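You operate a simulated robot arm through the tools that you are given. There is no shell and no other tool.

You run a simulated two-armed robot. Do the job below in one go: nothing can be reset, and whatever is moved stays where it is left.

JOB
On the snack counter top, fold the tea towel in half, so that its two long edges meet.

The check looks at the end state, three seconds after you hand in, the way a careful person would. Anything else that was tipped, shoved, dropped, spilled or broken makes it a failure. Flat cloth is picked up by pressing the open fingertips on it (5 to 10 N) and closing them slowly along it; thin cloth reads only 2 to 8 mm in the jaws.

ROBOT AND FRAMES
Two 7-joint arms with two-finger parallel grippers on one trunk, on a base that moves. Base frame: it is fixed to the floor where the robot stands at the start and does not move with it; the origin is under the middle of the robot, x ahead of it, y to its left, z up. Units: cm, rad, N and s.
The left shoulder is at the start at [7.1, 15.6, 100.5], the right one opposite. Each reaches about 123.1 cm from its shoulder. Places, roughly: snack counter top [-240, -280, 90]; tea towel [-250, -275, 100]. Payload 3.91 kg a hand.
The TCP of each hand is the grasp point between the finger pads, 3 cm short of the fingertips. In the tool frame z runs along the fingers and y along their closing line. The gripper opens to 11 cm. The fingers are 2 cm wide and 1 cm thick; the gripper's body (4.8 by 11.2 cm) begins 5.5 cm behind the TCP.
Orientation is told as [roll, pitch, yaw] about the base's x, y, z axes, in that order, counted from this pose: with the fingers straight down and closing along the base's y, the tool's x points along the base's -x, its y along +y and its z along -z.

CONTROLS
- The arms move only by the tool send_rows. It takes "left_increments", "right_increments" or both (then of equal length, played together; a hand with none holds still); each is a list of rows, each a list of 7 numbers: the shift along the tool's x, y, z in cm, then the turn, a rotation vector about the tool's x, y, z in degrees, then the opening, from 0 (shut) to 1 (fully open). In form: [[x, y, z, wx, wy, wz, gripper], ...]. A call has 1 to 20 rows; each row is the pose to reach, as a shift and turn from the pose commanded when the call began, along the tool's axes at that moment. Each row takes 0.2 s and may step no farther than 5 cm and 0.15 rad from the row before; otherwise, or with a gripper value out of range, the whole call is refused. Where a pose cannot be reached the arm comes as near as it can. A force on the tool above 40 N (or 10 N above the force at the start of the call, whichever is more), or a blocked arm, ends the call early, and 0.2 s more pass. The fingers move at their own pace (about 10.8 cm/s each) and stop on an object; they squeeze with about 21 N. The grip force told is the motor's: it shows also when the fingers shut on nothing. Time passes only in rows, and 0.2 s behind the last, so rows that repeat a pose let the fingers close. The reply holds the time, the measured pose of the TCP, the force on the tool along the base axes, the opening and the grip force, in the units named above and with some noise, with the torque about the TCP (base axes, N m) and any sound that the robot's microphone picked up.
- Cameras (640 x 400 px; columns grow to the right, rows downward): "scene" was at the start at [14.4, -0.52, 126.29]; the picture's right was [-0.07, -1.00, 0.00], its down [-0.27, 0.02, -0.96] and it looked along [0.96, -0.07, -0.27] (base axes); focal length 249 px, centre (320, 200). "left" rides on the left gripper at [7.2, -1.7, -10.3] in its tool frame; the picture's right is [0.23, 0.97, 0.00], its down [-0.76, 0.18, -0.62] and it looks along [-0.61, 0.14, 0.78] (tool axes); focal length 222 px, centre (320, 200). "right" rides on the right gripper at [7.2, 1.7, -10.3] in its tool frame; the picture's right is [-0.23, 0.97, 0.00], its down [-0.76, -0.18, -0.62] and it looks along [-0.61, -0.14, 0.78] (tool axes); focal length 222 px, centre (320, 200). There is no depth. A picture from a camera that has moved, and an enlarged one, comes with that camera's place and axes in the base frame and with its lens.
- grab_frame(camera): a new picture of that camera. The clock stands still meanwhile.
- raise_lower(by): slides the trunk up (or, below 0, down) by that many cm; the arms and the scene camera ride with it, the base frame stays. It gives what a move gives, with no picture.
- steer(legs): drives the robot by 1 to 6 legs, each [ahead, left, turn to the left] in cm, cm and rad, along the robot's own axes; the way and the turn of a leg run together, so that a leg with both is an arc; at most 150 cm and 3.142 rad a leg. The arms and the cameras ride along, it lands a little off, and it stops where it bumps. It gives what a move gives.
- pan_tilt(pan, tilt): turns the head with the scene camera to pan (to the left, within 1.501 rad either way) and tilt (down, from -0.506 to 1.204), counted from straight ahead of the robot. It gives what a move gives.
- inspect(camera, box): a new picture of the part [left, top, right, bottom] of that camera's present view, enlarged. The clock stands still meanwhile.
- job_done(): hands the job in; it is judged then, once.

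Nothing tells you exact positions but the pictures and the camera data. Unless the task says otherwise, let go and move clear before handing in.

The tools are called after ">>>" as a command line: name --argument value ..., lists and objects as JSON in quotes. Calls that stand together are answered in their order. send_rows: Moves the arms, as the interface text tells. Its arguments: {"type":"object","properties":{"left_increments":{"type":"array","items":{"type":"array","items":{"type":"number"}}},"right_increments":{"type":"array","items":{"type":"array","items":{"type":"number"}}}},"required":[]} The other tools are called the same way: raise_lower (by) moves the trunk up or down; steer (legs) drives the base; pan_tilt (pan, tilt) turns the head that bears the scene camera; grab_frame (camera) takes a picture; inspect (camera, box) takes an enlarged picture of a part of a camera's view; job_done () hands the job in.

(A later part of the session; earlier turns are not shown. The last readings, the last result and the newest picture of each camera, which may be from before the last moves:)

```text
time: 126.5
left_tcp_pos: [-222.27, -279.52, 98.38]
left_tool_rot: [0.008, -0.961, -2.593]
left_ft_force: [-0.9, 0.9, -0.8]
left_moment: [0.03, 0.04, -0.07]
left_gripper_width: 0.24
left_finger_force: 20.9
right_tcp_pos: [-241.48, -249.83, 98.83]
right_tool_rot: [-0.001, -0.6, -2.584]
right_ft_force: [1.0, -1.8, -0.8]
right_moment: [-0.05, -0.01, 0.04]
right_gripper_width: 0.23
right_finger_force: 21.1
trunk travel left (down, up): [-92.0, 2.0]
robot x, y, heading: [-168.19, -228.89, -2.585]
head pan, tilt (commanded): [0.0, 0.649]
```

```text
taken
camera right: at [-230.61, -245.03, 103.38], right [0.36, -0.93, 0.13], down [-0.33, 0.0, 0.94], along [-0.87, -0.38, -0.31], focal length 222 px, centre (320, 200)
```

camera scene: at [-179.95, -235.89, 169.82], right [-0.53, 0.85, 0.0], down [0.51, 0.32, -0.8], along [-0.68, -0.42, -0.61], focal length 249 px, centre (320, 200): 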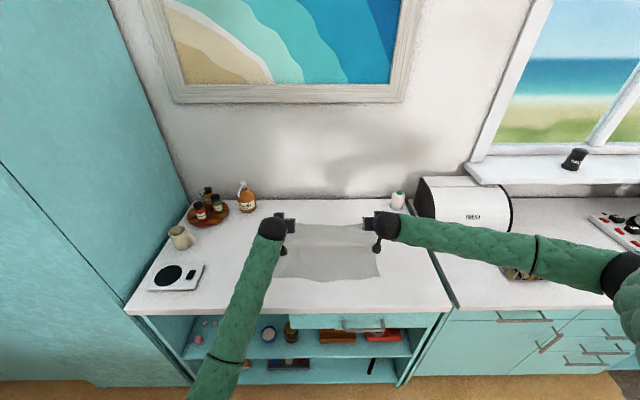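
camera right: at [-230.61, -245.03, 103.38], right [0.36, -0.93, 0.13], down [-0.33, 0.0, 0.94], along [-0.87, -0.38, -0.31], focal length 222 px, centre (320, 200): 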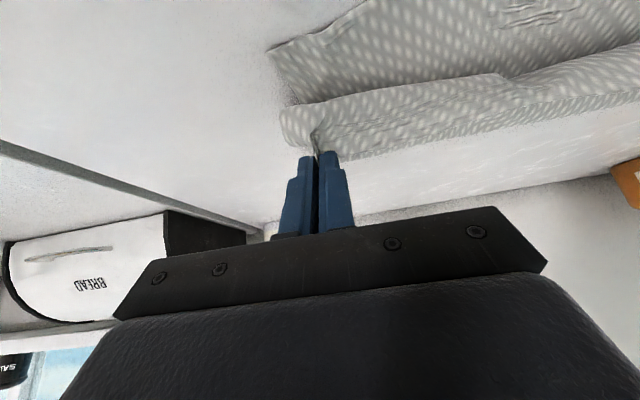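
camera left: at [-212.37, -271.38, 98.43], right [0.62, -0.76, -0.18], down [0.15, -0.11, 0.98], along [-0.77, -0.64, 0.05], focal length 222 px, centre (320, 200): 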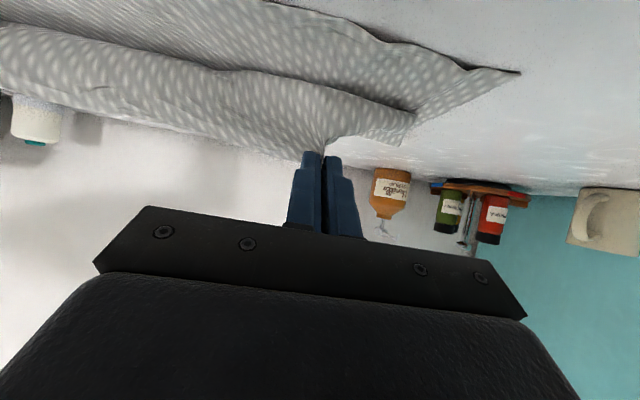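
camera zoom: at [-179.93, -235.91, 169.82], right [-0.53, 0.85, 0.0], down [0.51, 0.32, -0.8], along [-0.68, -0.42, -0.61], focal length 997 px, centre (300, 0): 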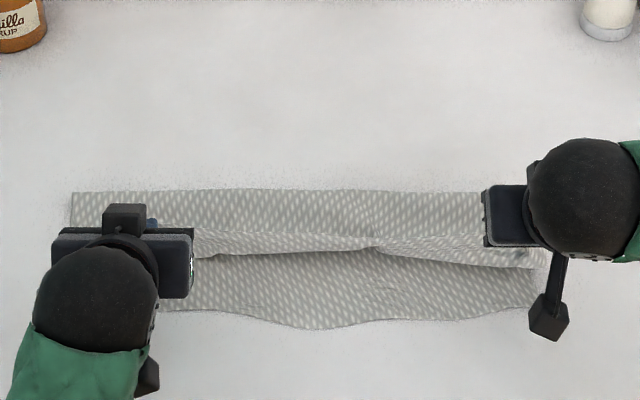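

The flap now stands upright over the turn-over line at f≈338.5, with the fold at about 347.7 — lengths add up so the edge should land near f≈334. I'll lay it down forward.

>>> send_rows --left_increments '[[1.11, 0, -0.19, 0, 0, 0, 0], [2.42, 0, -0.13, 0, 0, 0, 0], [3.74, 0, 0.06, 0, 0, 0, 0], [4.57, 0, 0.28, 0, 0, 0, 0], [4.57, 0, 0.28, 0, 0, 0, 0]]' --right_increments '[[1.06, 0, 0.13, 0, 0, 0, 0], [2.25, 0, 0.64, 0, 0, 0, 0], [3.37, 0, 1.21, 0, 0, 0, 0], [4.01, 0, 1.61, 0, 0, 0, 0], [4.01, 0, 1.61, 0, 0, 0, 0]]'

>>> inspect --camera "scene" --box '[250, 200, 400, 300]'

>>> grab_frame --camera "left"

>>> grab_frame --camera "right"

```text
time: 127.7
left_tcp_pos: [-220.12, -278.35, 94.51]
left_tool_rot: [0.008, -0.961, -2.591]
left_ft_force: [-0.7, 2.2, 0.3]
left_moment: [0.01, 0.05, -0.05]
left_gripper_width: 0.22
left_finger_force: 21.3
right_tcp_pos: [-239.32, -248.5, 95.39]
right_tool_rot: [0.0, -0.596, -2.583]
right_ft_force: [1.9, -1.9, -0.3]
right_moment: [-0.04, -0.05, 0.0]
right_gripper_width: 0.22
right_finger_force: 21.7
trunk travel left (down, up): [-92.0, 2.0]
robot x, y, heading: [-167.84, -228.58, -2.577]
head pan, tilt (commanded): [0.0, 0.649]
```

```text
4.00 times, centred on (325, 250) of scene
camera zoom: at [-179.9, -235.91, 169.82], right [-0.53, 0.85, 0.0], down [0.51, 0.32, -0.8], along [-0.68, -0.42, -0.6], focal length 997 px, centre (300, 0)
```

zoom: 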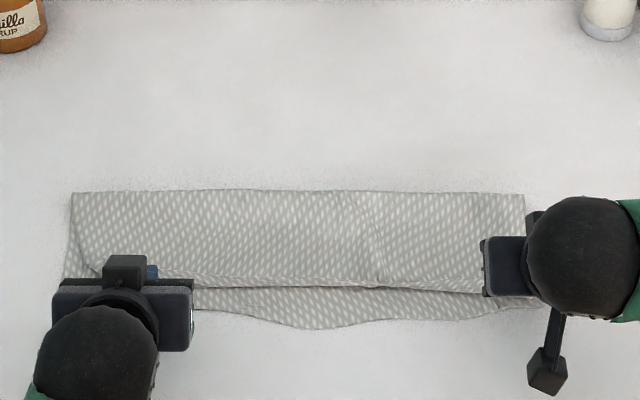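

```text
taken
camera left: at [-210.31, -270.14, 94.72], right [0.62, -0.76, -0.18], down [0.15, -0.11, 0.98], along [-0.77, -0.64, 0.05], focal length 222 px, centre (320, 200)
```

left: 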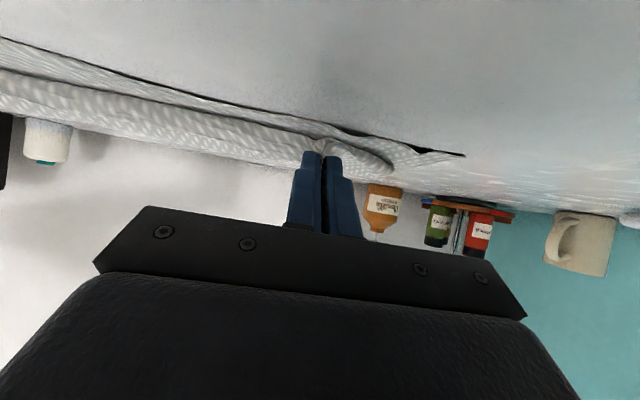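

```text
taken
camera right: at [-228.55, -243.82, 99.82], right [0.36, -0.93, 0.13], down [-0.33, 0.0, 0.94], along [-0.87, -0.38, -0.31], focal length 222 px, centre (320, 200)
```

right: 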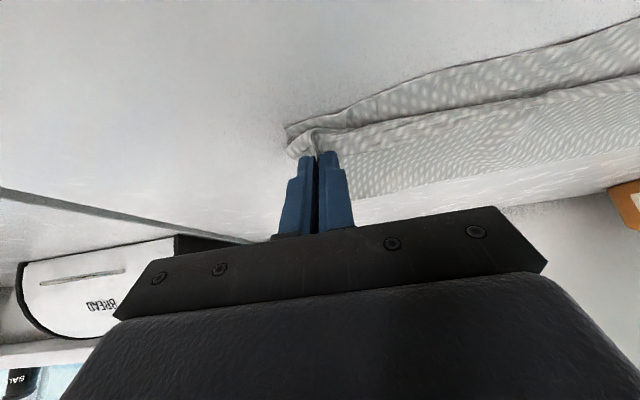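

Excellent: the top half now lies flat from the fold at f≈347.6 to f≈335.5, with only a short hem at the fingers. I'll press down lightly, open the fingers there, and then rub the hem forward so it unrolls.

>>> send_rows --left_increments '[[0.12, 0, 0.09, 0, 0, 0, 0], [0.25, 0, 0.17, 0, 0, 0, 0]]' --right_increments '[[0.17, 0, 0.25, 0, 0, 0, 0], [0.34, 0, 0.5, 0, 0, 0, 0]]'

```text
time: 128.3
left_tcp_pos: [-220.16, -278.2, 94.24]
left_tool_rot: [0.006, -0.961, -2.591]
left_ft_force: [-0.8, 2.4, 1.5]
left_moment: [0.02, 0.04, -0.03]
left_gripper_width: 0.23
left_finger_force: 20.9
right_tcp_pos: [-239.43, -248.51, 94.81]
right_tool_rot: [0.0, -0.598, -2.583]
right_ft_force: [1.8, -1.1, 1.4]
right_moment: [-0.08, -0.03, 0.04]
right_gripper_width: 0.23
right_finger_force: 21.7
trunk travel left (down, up): [-92.0, 2.0]
robot x, y, heading: [-168.17, -228.54, -2.585]
head pan, tilt (commanded): [0.0, 0.649]
```

Light contact on both (1.5 N). A touch more and open slowly.

>>> send_rows --left_increments '[[0.06, 0, 0.04, 0, 0, 0, 0.03], [0.06, 0, 0.04, 0, 0, 0, 0.06], [0.06, 0, 0.04, 0, 0, 0, 0.09], [0.06, 0, 0.04, 0, 0, 0, 0.12], [0.06, 0, 0.04, 0, 0, 0, 0.15], [0.06, 0, 0.04, 0, 0, 0, 0.18], [0.06, 0, 0.04, 0, 0, 0, 0.21], [0.06, 0, 0.04, 0, 0, 0, 0.24], [0.06, 0, 0.04, 0, 0, 0, 0.27], [0.06, 0, 0.04, 0, 0, 0, 0.27]]' --right_increments '[[0.04, 0, 0.06, 0, 0, 0, 0.03], [0.04, 0, 0.06, 0, 0, 0, 0.06], [0.04, 0, 0.06, 0, 0, 0, 0.09], [0.04, 0, 0.06, 0, 0, 0, 0.12], [0.04, 0, 0.06, 0, 0, 0, 0.15], [0.04, 0, 0.06, 0, 0, 0, 0.18], [0.04, 0, 0.06, 0, 0, 0, 0.21], [0.04, 0, 0.06, 0, 0, 0, 0.24], [0.04, 0, 0.06, 0, 0, 0, 0.27], [0.04, 0, 0.06, 0, 0, 0, 0.27]]'

>>> inspect --camera "scene" --box '[250, 200, 400, 300]'

>>> inspect --camera "left" --box '[180, 60, 480, 260]'

>>> inspect --camera "right" --box '[180, 60, 480, 260]'

```text
time: 130.5
left_tcp_pos: [-220.03, -278.3, 94.07]
left_tool_rot: [0.007, -0.961, -2.593]
left_ft_force: [-0.3, -0.3, 0.5]
left_moment: [0.0, -0.01, 0.01]
left_gripper_width: 2.97
left_finger_force: 0.0
right_tcp_pos: [-239.49, -248.43, 94.86]
right_tool_rot: [0.001, -0.596, -2.584]
right_ft_force: [0.1, -0.4, 0.0]
right_moment: [-0.01, 0.01, -0.03]
right_gripper_width: 2.97
right_finger_force: 0.1
trunk travel left (down, up): [-92.0, 2.0]
robot x, y, heading: [-168.17, -228.79, -2.588]
head pan, tilt (commanded): [0.0, 0.649]
```

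```text
4.00 times, centred on (325, 250) of scene
camera zoom: at [-179.89, -235.88, 169.83], right [-0.53, 0.85, 0.0], down [0.51, 0.32, -0.8], along [-0.68, -0.42, -0.6], focal length 997 px, centre (300, 0)
```

zoom: 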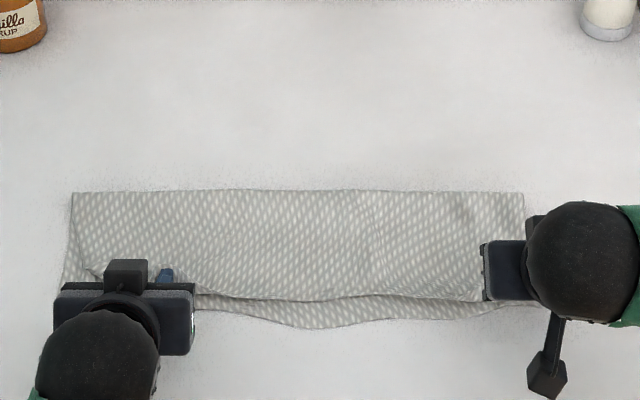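

```text
2.00 times, centred on (330, 160) of left
camera zoom: at [-210.29, -270.05, 94.25], right [0.62, -0.76, -0.18], down [0.15, -0.11, 0.98], along [-0.77, -0.64, 0.05], focal length 444 px, centre (300, 280)
```

zoom: 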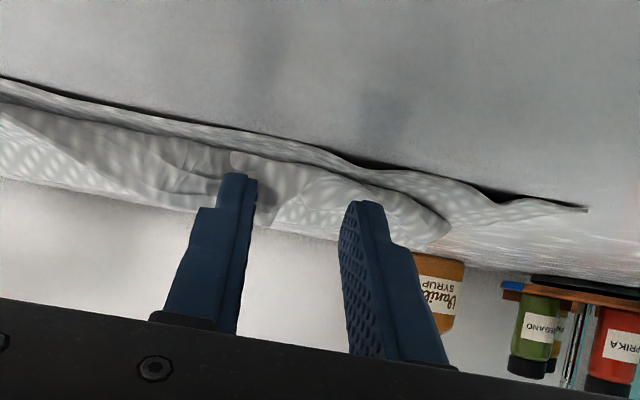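

```text
2.00 times, centred on (330, 160) of right
camera zoom: at [-228.59, -243.76, 99.28], right [0.36, -0.93, 0.13], down [-0.33, 0.0, 0.94], along [-0.87, -0.38, -0.31], focal length 444 px, centre (300, 280)
```

zoom: 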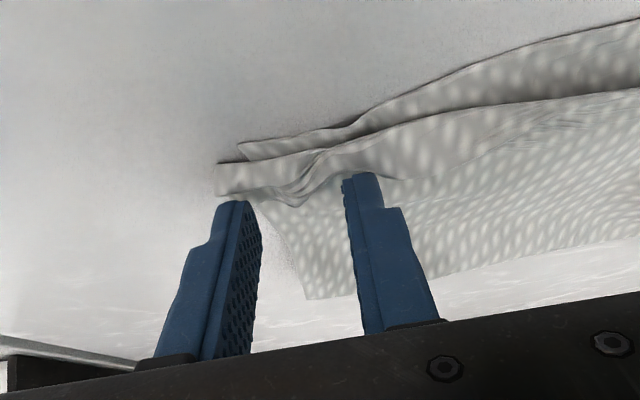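

On release the edge sprang forward flat almost everywhere. I'll draw the hands back and up and check the result.

>>> send_rows --left_increments '[[0, 0, -1.5, 0, 0, 0, 0.27], [0, 0, -4, 0, 0, 0, 0.27], [-2, 0, -7, 0, 0, 0, 0.27], [-5, 0, -9, 0, 0, 0, 0.27], [-9, 0, -10, 0, 0, 0, 0.27], [-13, 0, -11, 0, 0, 0, 0.27], [-17, 0, -12, 0, 0, 0, 0.27]]' --right_increments '[[0, 0, -1.5, 0, 0, 0, 0.27], [0, 0, -4, 0, 0, 0, 0.27], [-1, 0, -8, 0, 0, 0, 0.27], [-3, 0, -12, 0, 0, 0, 0.27], [-6, 0, -15, 0, 0, 0, 0.27], [-9, 0, -18, 0, 0, 0, 0.27], [-11, 0, -21, 0, 0, 0, 0.27]]'

>>> grab_frame --camera "scene"

>>> inspect --camera "scene" --box '[250, 230, 400, 300]'

```text
time: 132.1
left_tcp_pos: [-220.27, -277.93, 114.88]
left_tool_rot: [0.008, -0.961, -2.592]
left_ft_force: [1.1, -0.1, -0.2]
left_moment: [0.03, 0.03, 0.02]
left_gripper_width: 2.97
left_finger_force: 0.1
right_tcp_pos: [-237.7, -247.21, 118.09]
right_tool_rot: [0.0, -0.595, -2.581]
right_ft_force: [-0.2, 0.1, 0.3]
right_moment: [-0.02, -0.01, -0.02]
right_gripper_width: 2.99
right_finger_force: 0.1
trunk travel left (down, up): [-92.0, 2.0]
robot x, y, heading: [-168.37, -228.96, -2.586]
head pan, tilt (commanded): [0.0, 0.649]
```

```text
taken
camera scene: at [-179.92, -235.92, 169.81], right [-0.53, 0.85, 0.0], down [0.51, 0.32, -0.8], along [-0.67, -0.42, -0.61], focal length 249 px, centre (320, 200)
```

scene: 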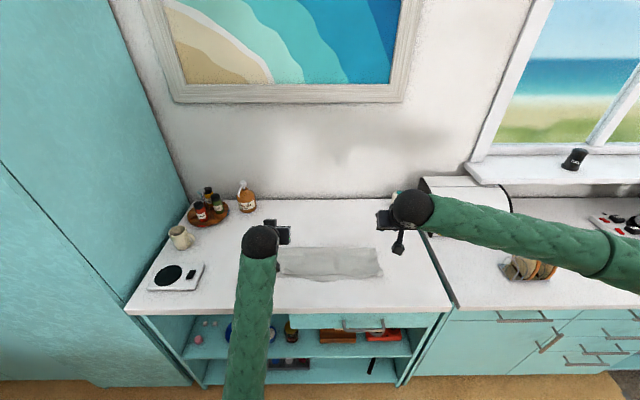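

```text
4.27 times, centred on (325, 265) of scene
camera zoom: at [-179.92, -235.92, 169.81], right [-0.53, 0.85, 0.0], down [0.51, 0.32, -0.8], along [-0.67, -0.42, -0.61], focal length 1063 px, centre (299, -77)
```

zoom: 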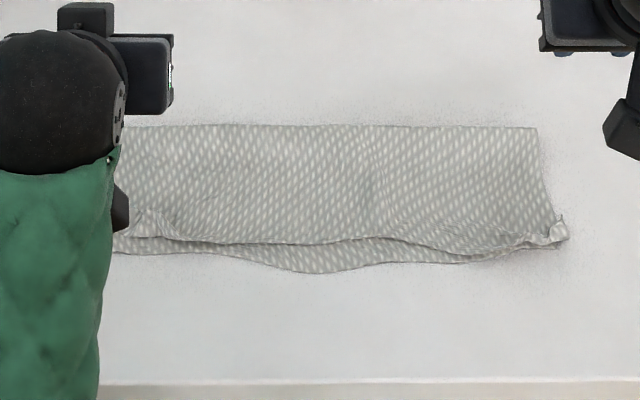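

The fold looks good: the top edge almost meets the front edge. I'll clear the left arm up and to the side to see the left corner.

>>> send_rows --left_increments '[[-2.5, 2.5, -0.75, 0, 0, 0, 0.27], [-5, 5, -1.5, 0, 0, 0, 0.27], [-7.6, 7.5, -2.25, 0, 0, 0, 0.27], [-10.1, 10, -3, 0, 0, 0, 0.27], [-12.7, 12.5, -3.75, 0, 0, 0, 0.27], [-15.2, 15, -4.5, 0, 0, 0, 0.27]]'

>>> grab_frame --camera "scene"

>>> inspect --camera "scene" --box '[250, 230, 400, 300]'

```text
time: 133.5
left_tcp_pos: [-216.69, -293.76, 129.79]
left_tool_rot: [0.005, -0.96, -2.593]
left_ft_force: [0.4, -0.2, -0.1]
left_moment: [-0.02, 0.01, -0.04]
left_gripper_width: 2.99
left_finger_force: 0.0
right_tcp_pos: [-237.62, -247.2, 118.13]
right_tool_rot: [-0.001, -0.597, -2.583]
right_ft_force: [-0.7, 0.1, 0.0]
right_moment: [-0.01, 0.02, -0.01]
right_gripper_width: 2.97
right_finger_force: 0.0
trunk travel left (down, up): [-92.0, 2.0]
robot x, y, heading: [-168.38, -228.9, -2.588]
head pan, tilt (commanded): [0.0, 0.649]
```

```text
taken
camera scene: at [-179.88, -235.99, 169.81], right [-0.53, 0.85, 0.0], down [0.51, 0.32, -0.8], along [-0.68, -0.42, -0.61], focal length 249 px, centre (320, 200)
```

scene: 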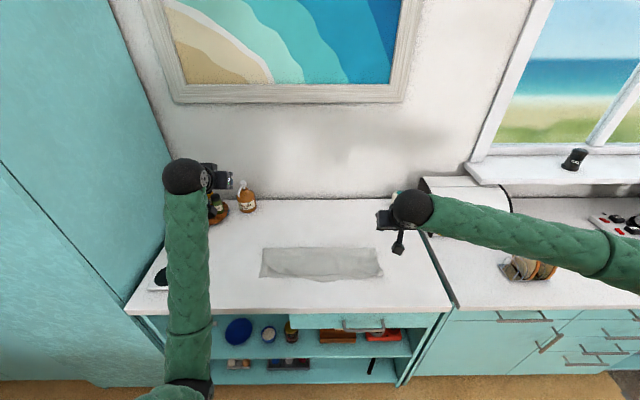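

```text
4.27 times, centred on (325, 265) of scene
camera zoom: at [-179.88, -235.99, 169.81], right [-0.53, 0.85, 0.0], down [0.51, 0.32, -0.8], along [-0.68, -0.42, -0.61], focal length 1063 px, centre (299, -77)
```

zoom: 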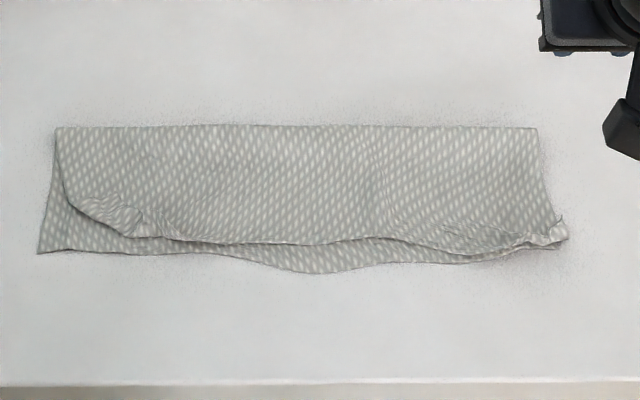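

The long edges nearly coincide; only the left corner of the top layer is still tucked back, and the mid part is about 2 cm short of the front bulge. Zooming on both corners.

>>> inspect --camera "scene" --box '[255, 240, 319, 280]'

>>> inspect --camera "scene" --box '[325, 240, 389, 280]'

```text
10.00 times, centred on (287, 260) of scene
camera zoom: at [-179.88, -235.99, 169.81], right [-0.53, 0.85, 0.0], down [0.51, 0.32, -0.8], along [-0.68, -0.42, -0.61], focal length 2492 px, centre (650, -400)
```

zoom: 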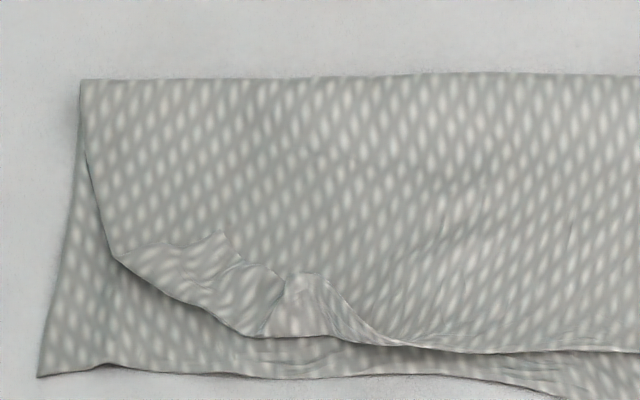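

```text
10.00 times, centred on (357, 260) of scene
camera zoom: at [-179.88, -235.99, 169.81], right [-0.53, 0.85, 0.0], down [0.51, 0.32, -0.8], along [-0.68, -0.42, -0.61], focal length 2492 px, centre (-50, -400)
```

zoom: 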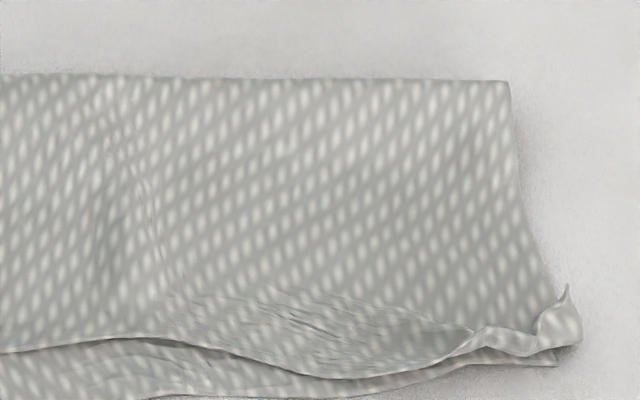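

The left corner of the top layer is turned back in a triangle, tip at about (f 339, l 121.7); the right corner is in place with only a tiny curl. I'll bring the left hand over it, yawed about 31° so its fingers line up with that turned-back edge — first the yaw.

>>> send_rows --left_increments '[[0, 0, 0, 6.35, 0, 4.4, 0.2], [0, 0, 0, 12.7, 0, 8.8, 0.2], [0, 0, 0, 19, 0, 13.3, 0.2], [0, 0, 0, 25.4, 0, 17.7, 0.2], [0, 0, 0, 25.4, 0, 17.7, 0.2]]'

>>> send_rows --left_increments '[[0, 0, 0, 0, 7, 0, 0.2], [0, 0, 0, 0, 14, 0, 0.2], [0, 0, 0, 0, 21, 0, 0.2], [0, 0, 0, 0, 28, 0, 0.2], [0, 0, 0, 0, 35, 0, 0.2], [0, 0, 0, 0, 42, 0, 0.2], [0, 0, 0, 0, 49, 0, 0.2], [0, 0, 0, 0, 55, 0, 0.2], [0, 0, 0, 0, 55, 0, 0.2]]'

>>> grab_frame --camera "scene"

```text
time: 134.7
left_tcp_pos: [-216.62, -293.52, 130.03]
left_tool_rot: [0.005, -0.957, -3.133]
left_ft_force: [0.4, 1.0, -0.5]
left_moment: [-0.01, 0.03, 0.0]
left_gripper_width: 2.18
left_finger_force: 0.0
right_tcp_pos: [-237.63, -247.07, 118.22]
right_tool_rot: [-0.001, -0.598, -2.583]
right_ft_force: [-0.5, -1.0, -0.1]
right_moment: [0.0, -0.04, -0.02]
right_gripper_width: 2.95
right_finger_force: 0.1
trunk travel left (down, up): [-92.0, 2.0]
robot x, y, heading: [-168.22, -228.5, -2.585]
head pan, tilt (commanded): [0.0, 0.649]
```

```text
time: 136.7
left_tcp_pos: [-216.51, -293.53, 130.11]
left_tool_rot: [0.001, 0.005, -3.127]
left_ft_force: [0.4, -0.3, 0.6]
left_moment: [0.0, -0.04, 0.0]
left_gripper_width: 2.22
left_finger_force: 0.0
right_tcp_pos: [-237.67, -247.3, 118.2]
right_tool_rot: [0.001, -0.597, -2.582]
right_ft_force: [-0.7, 0.3, 0.7]
right_moment: [0.0, 0.01, -0.01]
right_gripper_width: 2.97
right_finger_force: 0.1
trunk travel left (down, up): [-92.0, 2.0]
robot x, y, heading: [-168.09, -228.74, -2.586]
head pan, tilt (commanded): [0.0, 0.649]
```

```text
taken
camera scene: at [-179.84, -235.96, 169.83], right [-0.53, 0.85, 0.0], down [0.51, 0.32, -0.8], along [-0.68, -0.42, -0.6], focal length 249 px, centre (320, 200)
```

scene: 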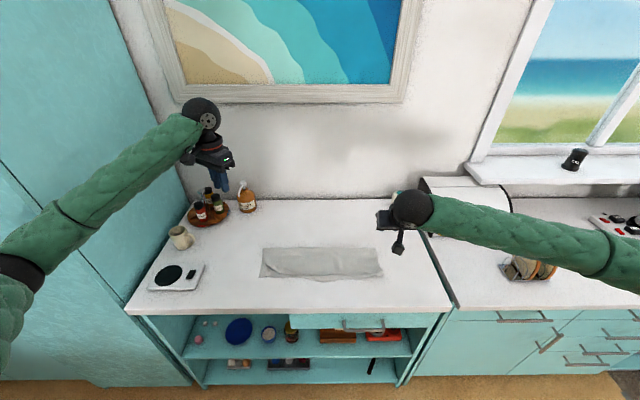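

The left hand is vertical and elbow-out, aligned with the turned-back edge. I'll bring it to hover over that corner.

>>> send_rows --left_increments '[[-0.93, -1.83, 3.43, 0, 0, 0, 0.2], [-1.86, -3.66, 6.86, 0, 0, 0, 0.2], [-2.79, -5.49, 10.3, 0, 0, 0, 0.2], [-3.71, -7.31, 13.7, 0, 0, 0, 0.2], [-4.64, -9.14, 17.1, 0, 0, 0, 0.2], [-5.57, -10.97, 20.6, 0, 0, 0, 0.2], [-6.5, -12.8, 24, 0, 0, 0, 0.2], [-6.5, -12.8, 24, 0, 0, 0, 0.2]]'

>>> grab_frame --camera "left"

>>> inspect --camera "left" --box '[200, 20, 440, 170]'

```text
time: 138.5
left_tcp_pos: [-223.21, -280.81, 105.67]
left_tool_rot: [0.003, 0.003, -3.127]
left_ft_force: [-0.4, -0.5, 0.3]
left_moment: [-0.01, 0.0, 0.02]
left_gripper_width: 2.2
left_finger_force: 0.1
right_tcp_pos: [-237.57, -247.28, 118.26]
right_tool_rot: [0.0, -0.599, -2.583]
right_ft_force: [-0.5, 0.1, -0.1]
right_moment: [-0.01, 0.0, 0.01]
right_gripper_width: 2.95
right_finger_force: 0.1
trunk travel left (down, up): [-92.0, 2.0]
robot x, y, heading: [-168.29, -228.33, -2.587]
head pan, tilt (commanded): [0.0, 0.649]
```

```text
taken
camera left: at [-215.99, -278.88, 116.26], right [0.24, -0.97, 0.0], down [-0.76, -0.19, 0.62], along [-0.6, -0.15, -0.78], focal length 222 px, centre (320, 200)
```

left: 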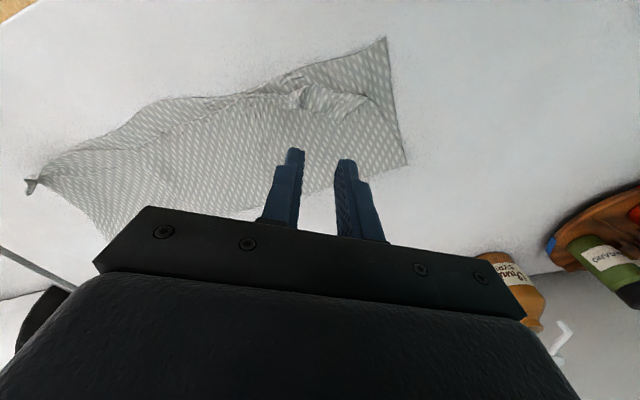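

```text
2.67 times, centred on (320, 95) of left
camera zoom: at [-215.99, -278.88, 116.26], right [0.24, -0.97, 0.0], down [-0.76, -0.19, 0.62], along [-0.6, -0.15, -0.78], focal length 592 px, centre (320, 480)
```

zoom: 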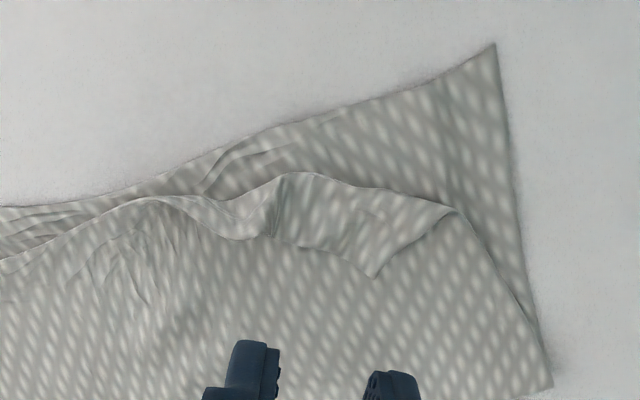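

The turned-back corner is clear: a flap about 2.7 cm deep with its tip under the fingers. I'll go down to pinch just its edge lightly.

>>> send_rows --left_increments '[[-0.1, 0.15, 3.5, 0, 0, 0, 0.2], [-0.2, 0.3, 7, 0, 0, 0, 0.2], [-0.2, 0.3, 9.5, 0, 0, 0, 0.2], [-0.2, 0.3, 10.7, 0, 0, 0, 0.2], [-0.2, 0.3, 10.7, 0, 0, 0, 0.2]]'

>>> inspect --camera "left" --box '[200, 60, 440, 260]'

```text
time: 139.7
left_tcp_pos: [-223.23, -281.08, 95.2]
left_tool_rot: [0.0, 0.001, -3.127]
left_ft_force: [0.2, 0.0, -0.3]
left_moment: [0.04, 0.04, 0.02]
left_gripper_width: 2.2
left_finger_force: 0.0
right_tcp_pos: [-237.7, -247.22, 118.19]
right_tool_rot: [-0.001, -0.596, -2.584]
right_ft_force: [-0.6, -0.1, 0.1]
right_moment: [0.0, 0.02, 0.0]
right_gripper_width: 2.99
right_finger_force: 0.0
trunk travel left (down, up): [-92.0, 2.0]
robot x, y, heading: [-168.24, -228.89, -2.581]
head pan, tilt (commanded): [0.0, 0.649]
```

```text
2.00 times, centred on (320, 160) of left
camera zoom: at [-216.16, -279.18, 105.76], right [0.24, -0.97, 0.0], down [-0.76, -0.19, 0.62], along [-0.6, -0.15, -0.78], focal length 444 px, centre (320, 280)
```

zoom: 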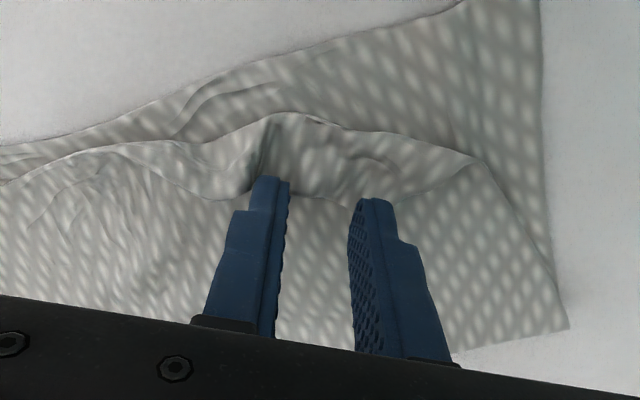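

Edge overlap is just under 1 cm. I'll add a couple of millimetres and lower to light contact.

>>> send_rows --left_increments '[[0.2, 0, 0.2, 0, 0, 0, 0.2], [0.2, 0, 0.5, 0, 0, 0, 0.2], [0.2, 0, 0.6, 0, 0, 0, 0.2]]'

```text
time: 140.5
left_tcp_pos: [-222.91, -281.1, 94.66]
left_tool_rot: [0.001, 0.003, -3.129]
left_ft_force: [-0.6, -0.3, 0.5]
left_moment: [-0.05, -0.05, 0.0]
left_gripper_width: 2.21
left_finger_force: 0.0
right_tcp_pos: [-237.73, -247.25, 118.13]
right_tool_rot: [0.0, -0.597, -2.581]
right_ft_force: [-0.3, 0.2, 0.1]
right_moment: [-0.01, 0.0, -0.01]
right_gripper_width: 2.96
right_finger_force: 0.1
trunk travel left (down, up): [-92.0, 2.0]
robot x, y, heading: [-168.14, -228.87, -2.582]
head pan, tilt (commanded): [0.0, 0.649]
```

>>> send_rows --left_increments '[[0, 0, 0.15, 0, 0, 0, 0.2], [0, 0, 0.28, 0, 0, 0, 0.2]]'

```text
time: 141.1
left_tcp_pos: [-223.09, -281.21, 94.53]
left_tool_rot: [0.004, 0.0, -3.125]
left_ft_force: [0.8, 0.1, -0.6]
left_moment: [0.01, 0.03, 0.01]
left_gripper_width: 2.2
left_finger_force: 0.1
right_tcp_pos: [-237.57, -247.15, 118.11]
right_tool_rot: [0.0, -0.598, -2.583]
right_ft_force: [0.4, -0.9, -0.2]
right_moment: [-0.03, -0.01, -0.01]
right_gripper_width: 2.98
right_finger_force: 0.0
trunk travel left (down, up): [-92.0, 2.0]
robot x, y, heading: [-167.88, -228.56, -2.585]
head pan, tilt (commanded): [0.0, 0.649]
```

No contact yet; a little lower again.

>>> send_rows --left_increments '[[0, 0, 0.1, 0, 0, 0, 0.2], [0, 0, 0.18, 0, 0, 0, 0.2]]'

```text
time: 141.7
left_tcp_pos: [-223.03, -281.08, 94.35]
left_tool_rot: [0.003, 0.002, -3.127]
left_ft_force: [-0.5, 0.0, 0.7]
left_moment: [-0.01, -0.02, 0.01]
left_gripper_width: 2.23
left_finger_force: 0.1
right_tcp_pos: [-237.65, -247.18, 118.2]
right_tool_rot: [0.0, -0.596, -2.583]
right_ft_force: [0.8, 0.1, -0.6]
right_moment: [0.0, 0.0, -0.01]
right_gripper_width: 2.99
right_finger_force: 0.1
trunk travel left (down, up): [-92.0, 2.0]
robot x, y, heading: [-167.64, -228.36, -2.582]
head pan, tilt (commanded): [0.0, 0.649]
```

>>> send_rows --left_increments '[[0, 0, 0.06, 0, 0, 0, 0.2], [0, 0, 0.12, 0, 0, 0, 0.2]]'

```text
time: 142.3
left_tcp_pos: [-223.13, -281.04, 94.26]
left_tool_rot: [0.004, 0.001, -3.129]
left_ft_force: [1.9, 0.7, 5.7]
left_moment: [0.0, -0.05, -0.02]
left_gripper_width: 2.19
left_finger_force: 0.0
right_tcp_pos: [-237.59, -247.24, 118.14]
right_tool_rot: [0.001, -0.596, -2.584]
right_ft_force: [-0.6, 0.6, -1.0]
right_moment: [-0.02, 0.02, 0.01]
right_gripper_width: 2.98
right_finger_force: 0.1
trunk travel left (down, up): [-92.0, 2.0]
robot x, y, heading: [-168.57, -228.91, -2.583]
head pan, tilt (commanded): [0.0, 0.649]
```

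Contact at 5.7 N. Closing slowly while easing up, as worked before.

>>> send_rows --left_increments '[[0, 0, -0.04, 0, 0, 0, 0.2], [0, 0, -0.04, 0, 0, 0, 0.18], [0, 0, -0.05, 0, 0, 0, 0.16], [0, 0, -0.06, 0, 0, 0, 0.14], [0, 0, -0.07, 0, 0, 0, 0.12], [0, 0, -0.08, 0, 0, 0, 0.1], [0, 0, -0.1, 0, 0, 0, 0.08], [0, 0, -0.12, 0, 0, 0, 0.06], [0, 0, -0.14, 0, 0, 0, 0.04], [0, 0, -0.16, 0, 0, 0, 0.02], [0, 0, -0.18, 0, 0, 0, 0.0], [0, 0, -0.2, 0, 0, 0, 0.0], [0, 0, -0.2, 0, 0, 0, 0.0], [0, 0, -0.2, 0, 0, 0, 0.0]]'

>>> inspect --camera "left" --box '[200, 60, 440, 260]'

>>> inspect --camera "scene" --box '[250, 230, 400, 300]'

```text
time: 145.3
left_tcp_pos: [-223.1, -281.03, 94.45]
left_tool_rot: [0.005, 0.003, -3.127]
left_ft_force: [-0.4, 0.6, 2.2]
left_moment: [0.0, -0.03, -0.03]
left_gripper_width: 0.13
left_finger_force: 21.2
right_tcp_pos: [-237.57, -247.18, 118.08]
right_tool_rot: [0.0, -0.596, -2.584]
right_ft_force: [0.2, 0.1, -0.4]
right_moment: [0.0, 0.02, 0.01]
right_gripper_width: 2.97
right_finger_force: 0.1
trunk travel left (down, up): [-92.0, 2.0]
robot x, y, heading: [-168.3, -228.71, -2.583]
head pan, tilt (commanded): [0.0, 0.649]
```

```text
2.00 times, centred on (320, 160) of left
camera zoom: at [-215.94, -279.15, 104.81], right [0.24, -0.97, 0.0], down [-0.76, -0.19, 0.62], along [-0.6, -0.15, -0.78], focal length 444 px, centre (320, 280)
```

zoom: 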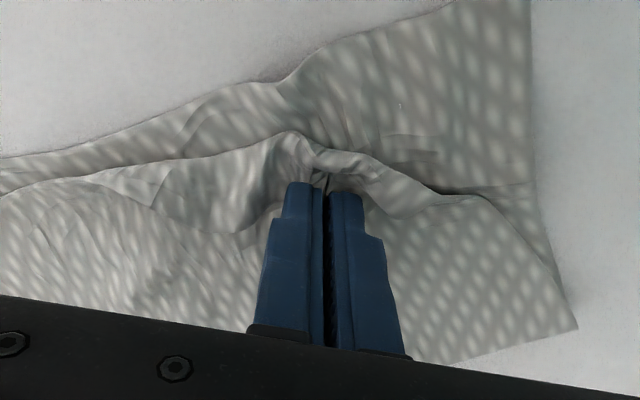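

```text
4.27 times, centred on (325, 265) of scene
camera zoom: at [-179.88, -235.89, 169.83], right [-0.53, 0.85, 0.0], down [0.51, 0.32, -0.8], along [-0.68, -0.42, -0.6], focal length 1063 px, centre (299, -77)
```

zoom: 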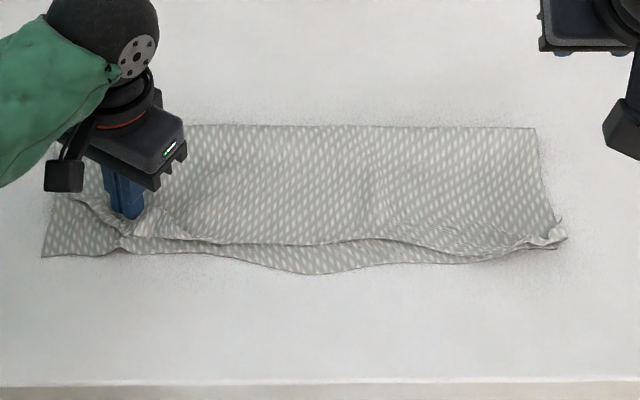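

The jaws read 1.3 mm, so possibly a small grip. I'll lift 2 cm and see whether the flap follows.

>>> send_rows --left_increments '[[0, 0, -0.7, 0, 0, 0, 0], [0.2, 0, -1.4, 0, 0, 0, 0], [0.4, 0, -2.2, 0, 0, 0, 0], [0.4, 0, -2.2, 0, 0, 0, 0]]'

>>> inspect --camera "left" --box '[200, 60, 440, 260]'

>>> inspect --camera "scene" --box '[250, 230, 400, 300]'

```text
time: 146.3
left_tcp_pos: [-222.66, -281.06, 96.56]
left_tool_rot: [0.001, 0.001, -3.127]
left_ft_force: [-0.8, 0.6, 0.3]
left_moment: [0.01, 0.04, 0.01]
left_gripper_width: 0.15
left_finger_force: 21.4
right_tcp_pos: [-237.7, -247.19, 117.97]
right_tool_rot: [0.0, -0.595, -2.583]
right_ft_force: [-0.6, -0.1, 0.2]
right_moment: [0.01, 0.0, 0.02]
right_gripper_width: 2.97
right_finger_force: 0.1
trunk travel left (down, up): [-92.0, 2.0]
robot x, y, heading: [-168.11, -229.08, -2.584]
head pan, tilt (commanded): [0.0, 0.649]
```

```text
2.00 times, centred on (320, 160) of left
camera zoom: at [-215.51, -279.19, 107.04], right [0.24, -0.97, 0.0], down [-0.76, -0.19, 0.62], along [-0.6, -0.15, -0.78], focal length 444 px, centre (320, 280)
```

zoom: 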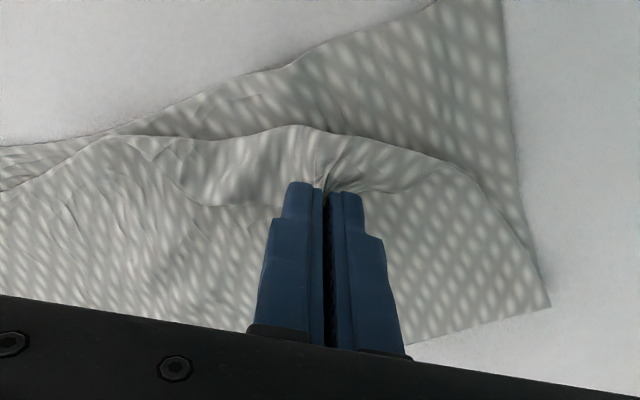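

```text
4.27 times, centred on (325, 265) of scene
camera zoom: at [-179.91, -235.91, 169.82], right [-0.53, 0.85, 0.0], down [0.51, 0.32, -0.8], along [-0.68, -0.42, -0.61], focal length 1063 px, centre (299, -77)
```

zoom: 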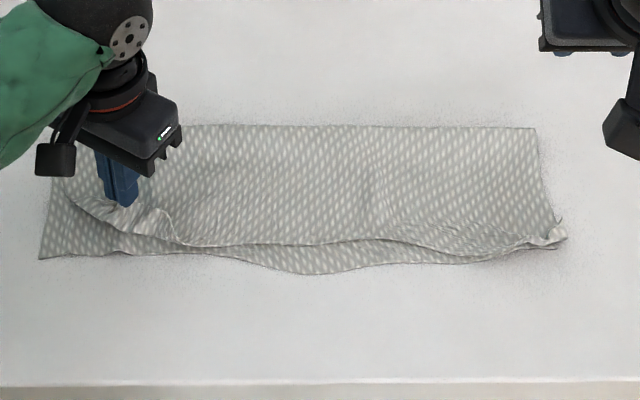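

The flap is in the grip and lifts. I'll swing the corner over toward its place, tilting as it goes.

>>> send_rows --left_increments '[[0.82, 0, -0.88, 0, -8, 0, 0], [1.93, 0, -1.51, 0, -16, 0, 0], [3.14, 0, -1.5, 0, -24, 0, 0], [4.22, 0, -0.85, 0, -32, 0, 0], [4.98, 0, 0.24, 0, -40, 0, 0], [5.3, 0, 1.35, 0, -44, 0, 0], [5.43, 0, 2.1, 0, -45, 0, 0], [5.43, 0, 2.1, 0, -45, 0, 0]]'

>>> inspect --camera "left" --box '[180, 60, 480, 260]'

>>> inspect --camera "scene" --box '[250, 230, 400, 300]'

```text
time: 148.1
left_tcp_pos: [-217.36, -281.17, 94.43]
left_tool_rot: [0.004, -0.782, -3.13]
left_ft_force: [0.3, 0.7, 0.0]
left_moment: [-0.03, 0.0, 0.02]
left_gripper_width: 0.13
left_finger_force: 20.9
right_tcp_pos: [-237.71, -247.14, 118.28]
right_tool_rot: [0.0, -0.599, -2.583]
right_ft_force: [0.0, -0.8, 0.1]
right_moment: [0.01, -0.03, 0.0]
right_gripper_width: 2.94
right_finger_force: 0.1
trunk travel left (down, up): [-92.0, 2.0]
robot x, y, heading: [-168.09, -228.79, -2.583]
head pan, tilt (commanded): [0.0, 0.649]
```

```text
2.00 times, centred on (330, 160) of left
camera zoom: at [-204.94, -279.1, 96.77], right [0.18, -0.97, -0.16], down [-0.1, -0.18, 0.98], along [-0.98, -0.16, -0.12], focal length 444 px, centre (300, 280)
```

zoom: 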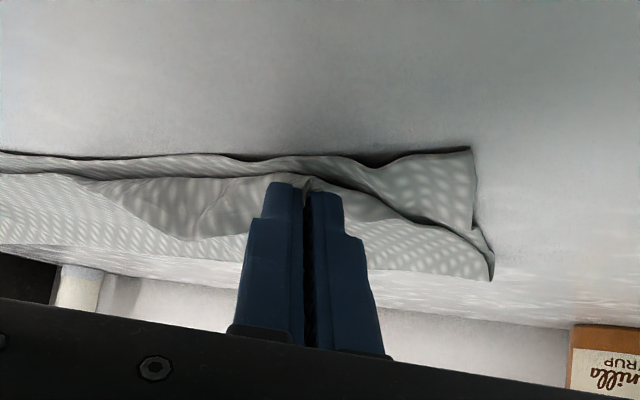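

```text
4.27 times, centred on (325, 265) of scene
camera zoom: at [-179.89, -235.91, 169.82], right [-0.53, 0.85, 0.0], down [0.51, 0.32, -0.8], along [-0.68, -0.42, -0.6], focal length 1063 px, centre (299, -77)
```

zoom: 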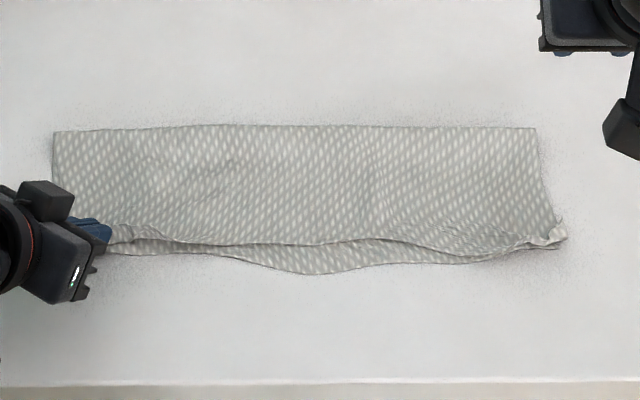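

The corner is over near its place. Opening slowly to let it spring flat.

>>> send_rows --left_increments '[[0, 0, 0, 0, 0, 0, 0.03], [0, 0, 0, 0, 0, 0, 0.06], [0, 0, 0, 0, 0, 0, 0.09], [0, 0, 0, 0, 0, 0, 0.12], [0, 0, 0, 0, 0, 0, 0.16], [0, 0, 0, 0, 0, 0, 0.2], [0, 0, 0, 0, 0, 0, 0.2]]'

>>> inspect --camera "left" --box '[180, 60, 480, 260]'

>>> inspect --camera "scene" --box '[255, 240, 319, 280]'

```text
time: 149.7
left_tcp_pos: [-217.38, -281.18, 94.41]
left_tool_rot: [0.004, -0.784, -3.13]
left_ft_force: [1.2, 0.7, 0.3]
left_moment: [-0.01, -0.01, 0.01]
left_gripper_width: 2.22
left_finger_force: 0.0
right_tcp_pos: [-237.62, -247.09, 118.17]
right_tool_rot: [0.001, -0.596, -2.584]
right_ft_force: [-0.8, -0.9, 0.1]
right_moment: [-0.03, -0.07, 0.01]
right_gripper_width: 2.97
right_finger_force: 0.1
trunk travel left (down, up): [-92.0, 2.0]
robot x, y, heading: [-167.92, -228.41, -2.584]
head pan, tilt (commanded): [0.0, 0.649]
```

```text
2.00 times, centred on (330, 160) of left
camera zoom: at [-204.96, -279.09, 96.79], right [0.18, -0.97, -0.16], down [-0.1, -0.18, 0.98], along [-0.98, -0.16, -0.12], focal length 444 px, centre (300, 280)
```

zoom: 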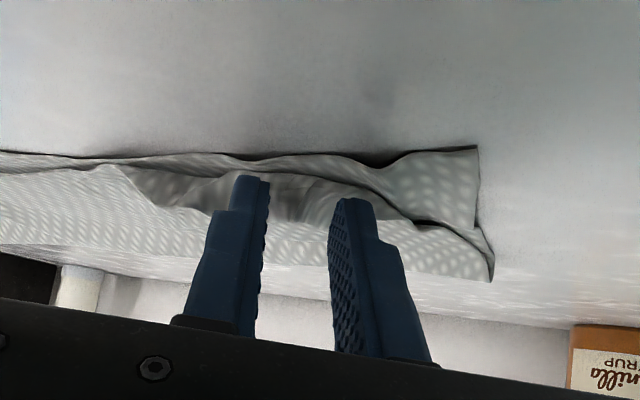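

```text
10.00 times, centred on (287, 260) of scene
camera zoom: at [-179.89, -235.9, 169.82], right [-0.53, 0.85, 0.0], down [0.51, 0.32, -0.8], along [-0.68, -0.42, -0.6], focal length 2492 px, centre (650, -400)
```

zoom: 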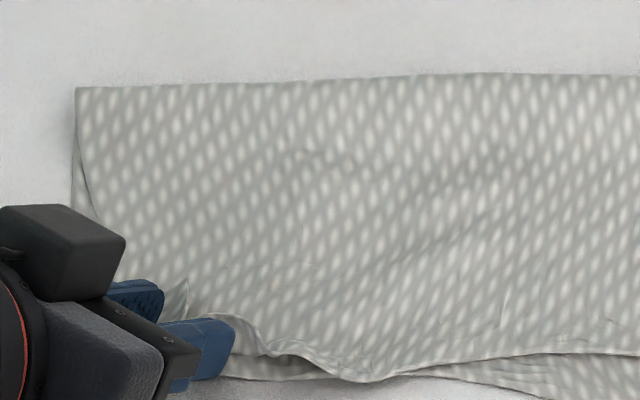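

Now retract the hand backward-up and check.

>>> send_rows --left_increments '[[0, 0, -1.5, 0, 0, 0, 0.2], [0, 0, -4, 0, 0, 0, 0.2], [-1, 1, -8, 0, 0, 0, 0.2], [-3, 3, -12, 0, 0, 0, 0.2], [-6, 6, -15, 0, 0, 0, 0.2], [-9, 9, -17, 0, 0, 0, 0.2], [-12, 12, -19, 0, 0, 0, 0.2]]'

>>> inspect --camera "scene" --box '[250, 230, 400, 300]'

>>> inspect --camera "scene" --box '[255, 240, 319, 280]'

```text
refused: row 5 steps farther than a row can; nothing moved
```

```text
4.27 times, centred on (325, 265) of scene
camera zoom: at [-179.89, -235.9, 169.82], right [-0.53, 0.85, 0.0], down [0.51, 0.32, -0.8], along [-0.68, -0.42, -0.6], focal length 1063 px, centre (299, -77)
```

zoom: 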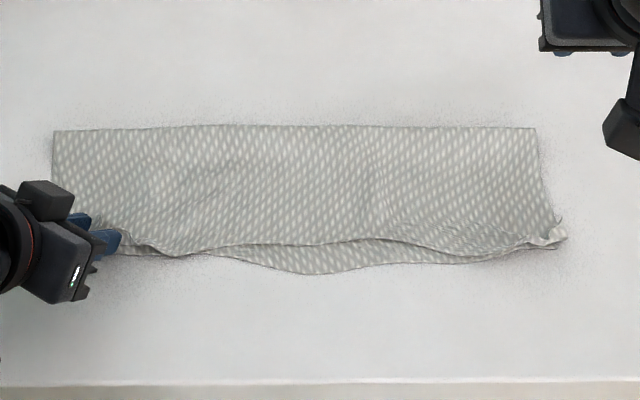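

```text
10.00 times, centred on (287, 260) of scene
camera zoom: at [-179.89, -235.9, 169.82], right [-0.53, 0.85, 0.0], down [0.51, 0.32, -0.8], along [-0.68, -0.42, -0.6], focal length 2492 px, centre (650, -400)
```

zoom: 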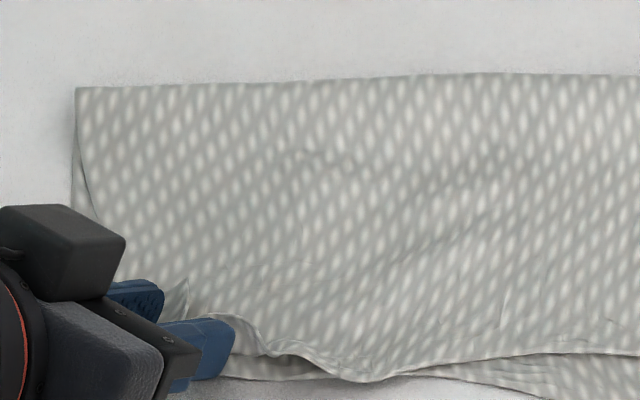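

That call had one step too large; I'll resend the retraction with smaller steps.

>>> send_rows --left_increments '[[0, 0, -1.5, 0, 0, 0, 0.2], [0, 0, -4, 0, 0, 0, 0.2], [-1, 1, -7.5, 0, 0, 0, 0.2], [-3, 3, -10.5, 0, 0, 0, 0.2], [-5.5, 5.5, -13, 0, 0, 0, 0.2], [-8, 8, -15.5, 0, 0, 0, 0.2], [-10.5, 10.5, -17.5, 0, 0, 0, 0.2]]'

>>> inspect --camera "scene" --box '[250, 230, 400, 300]'

>>> inspect --camera "scene" --box '[255, 240, 319, 280]'

```text
time: 151.3
left_tcp_pos: [-212.17, -291.6, 113.98]
left_tool_rot: [0.004, -0.784, -3.128]
left_ft_force: [0.4, 0.1, -0.3]
left_moment: [0.01, 0.01, 0.0]
left_gripper_width: 2.2
left_finger_force: 0.0
right_tcp_pos: [-237.65, -247.18, 118.13]
right_tool_rot: [0.0, -0.598, -2.584]
right_ft_force: [-0.9, -0.1, 0.4]
right_moment: [-0.02, 0.03, 0.0]
right_gripper_width: 2.96
right_finger_force: 0.1
trunk travel left (down, up): [-92.0, 2.0]
robot x, y, heading: [-168.03, -229.33, -2.589]
head pan, tilt (commanded): [0.0, 0.649]
```

```text
4.27 times, centred on (325, 265) of scene
camera zoom: at [-179.92, -235.95, 169.81], right [-0.53, 0.85, 0.0], down [0.51, 0.32, -0.8], along [-0.67, -0.42, -0.61], focal length 1063 px, centre (299, -77)
```

zoom: 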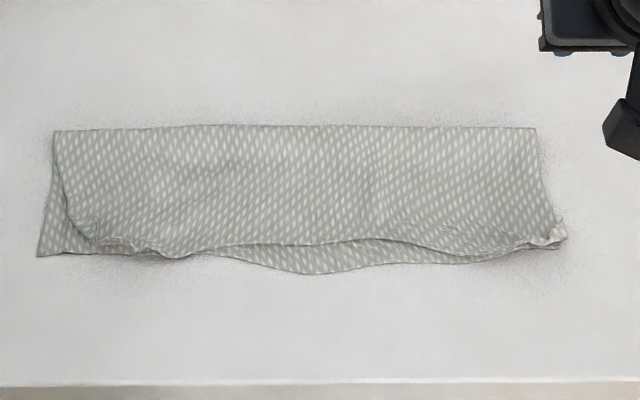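

```text
10.00 times, centred on (287, 260) of scene
camera zoom: at [-179.92, -235.95, 169.81], right [-0.53, 0.85, 0.0], down [0.51, 0.32, -0.8], along [-0.67, -0.42, -0.61], focal length 2492 px, centre (650, -400)
```

zoom: 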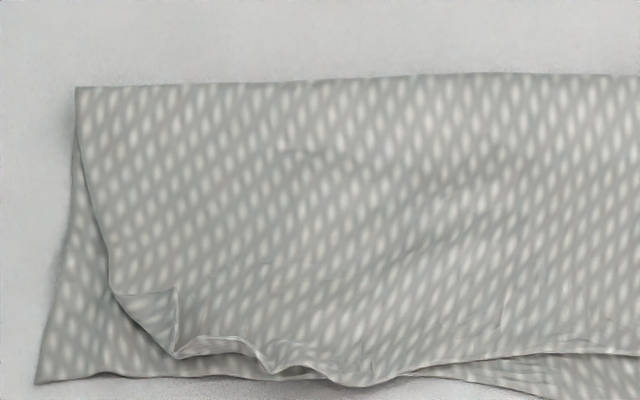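

Much better: the left corner now only has a small dog-ear (~2 cm), and the rest of the edge reaches the front edge. I'll straighten the left hand, yaw it to 45° across that dog-ear, and rub it outward with closed fingertips.

>>> send_rows --left_increments '[[0, 0, 0, 0, 7.5, 0, 0.1], [0, 0, 0, 0, 15, 0, 0], [0, 0, 0, 0, 22.5, 0, 0], [0, 0, 0, 0, 30, 0, 0], [0, 0, 0, 0, 37.5, 0, 0], [0, 0, 0, 0, 45, 0, 0], [0, 0, 0, 0, 45, 0, 0]]'

>>> send_rows --left_increments '[[0, 0, 0, 0, 0, 7, 0], [0, 0, 0, 0, 0, 14, 0], [0, 0, 0, 0, 0, 14, 0]]'

>>> grab_frame --camera "scene"

```text
time: 152.9
left_tcp_pos: [-212.2, -291.46, 114.16]
left_tool_rot: [0.002, 0.001, -3.123]
left_ft_force: [-0.5, -0.9, 0.1]
left_moment: [0.04, 0.02, 0.0]
left_gripper_width: 0.0
left_finger_force: 20.9
right_tcp_pos: [-237.54, -247.19, 118.11]
right_tool_rot: [-0.001, -0.597, -2.584]
right_ft_force: [0.5, 0.1, -0.1]
right_moment: [-0.03, 0.02, 0.0]
right_gripper_width: 2.96
right_finger_force: 0.1
trunk travel left (down, up): [-92.0, 2.0]
robot x, y, heading: [-167.87, -228.52, -2.587]
head pan, tilt (commanded): [0.0, 0.649]
```

```text
time: 153.7
left_tcp_pos: [-212.29, -291.37, 114.07]
left_tool_rot: [0.0, 0.001, 2.911]
left_ft_force: [-0.1, -0.2, -0.5]
left_moment: [-0.05, -0.05, -0.02]
left_gripper_width: 0.0
left_finger_force: 21.0
right_tcp_pos: [-237.69, -247.15, 118.09]
right_tool_rot: [0.0, -0.597, -2.582]
right_ft_force: [0.5, 0.0, 0.1]
right_moment: [-0.03, 0.04, 0.0]
right_gripper_width: 2.97
right_finger_force: 0.0
trunk travel left (down, up): [-92.0, 2.0]
robot x, y, heading: [-168.46, -228.71, -2.578]
head pan, tilt (commanded): [0.0, 0.649]
```

```text
taken
camera scene: at [-179.91, -235.91, 169.82], right [-0.53, 0.85, 0.0], down [0.51, 0.32, -0.8], along [-0.68, -0.42, -0.61], focal length 249 px, centre (320, 200)
```

scene: 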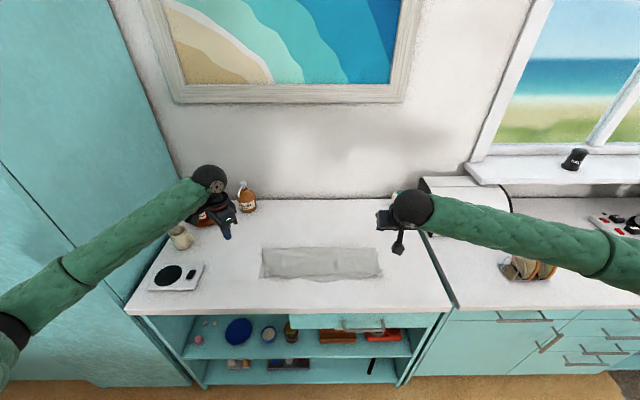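

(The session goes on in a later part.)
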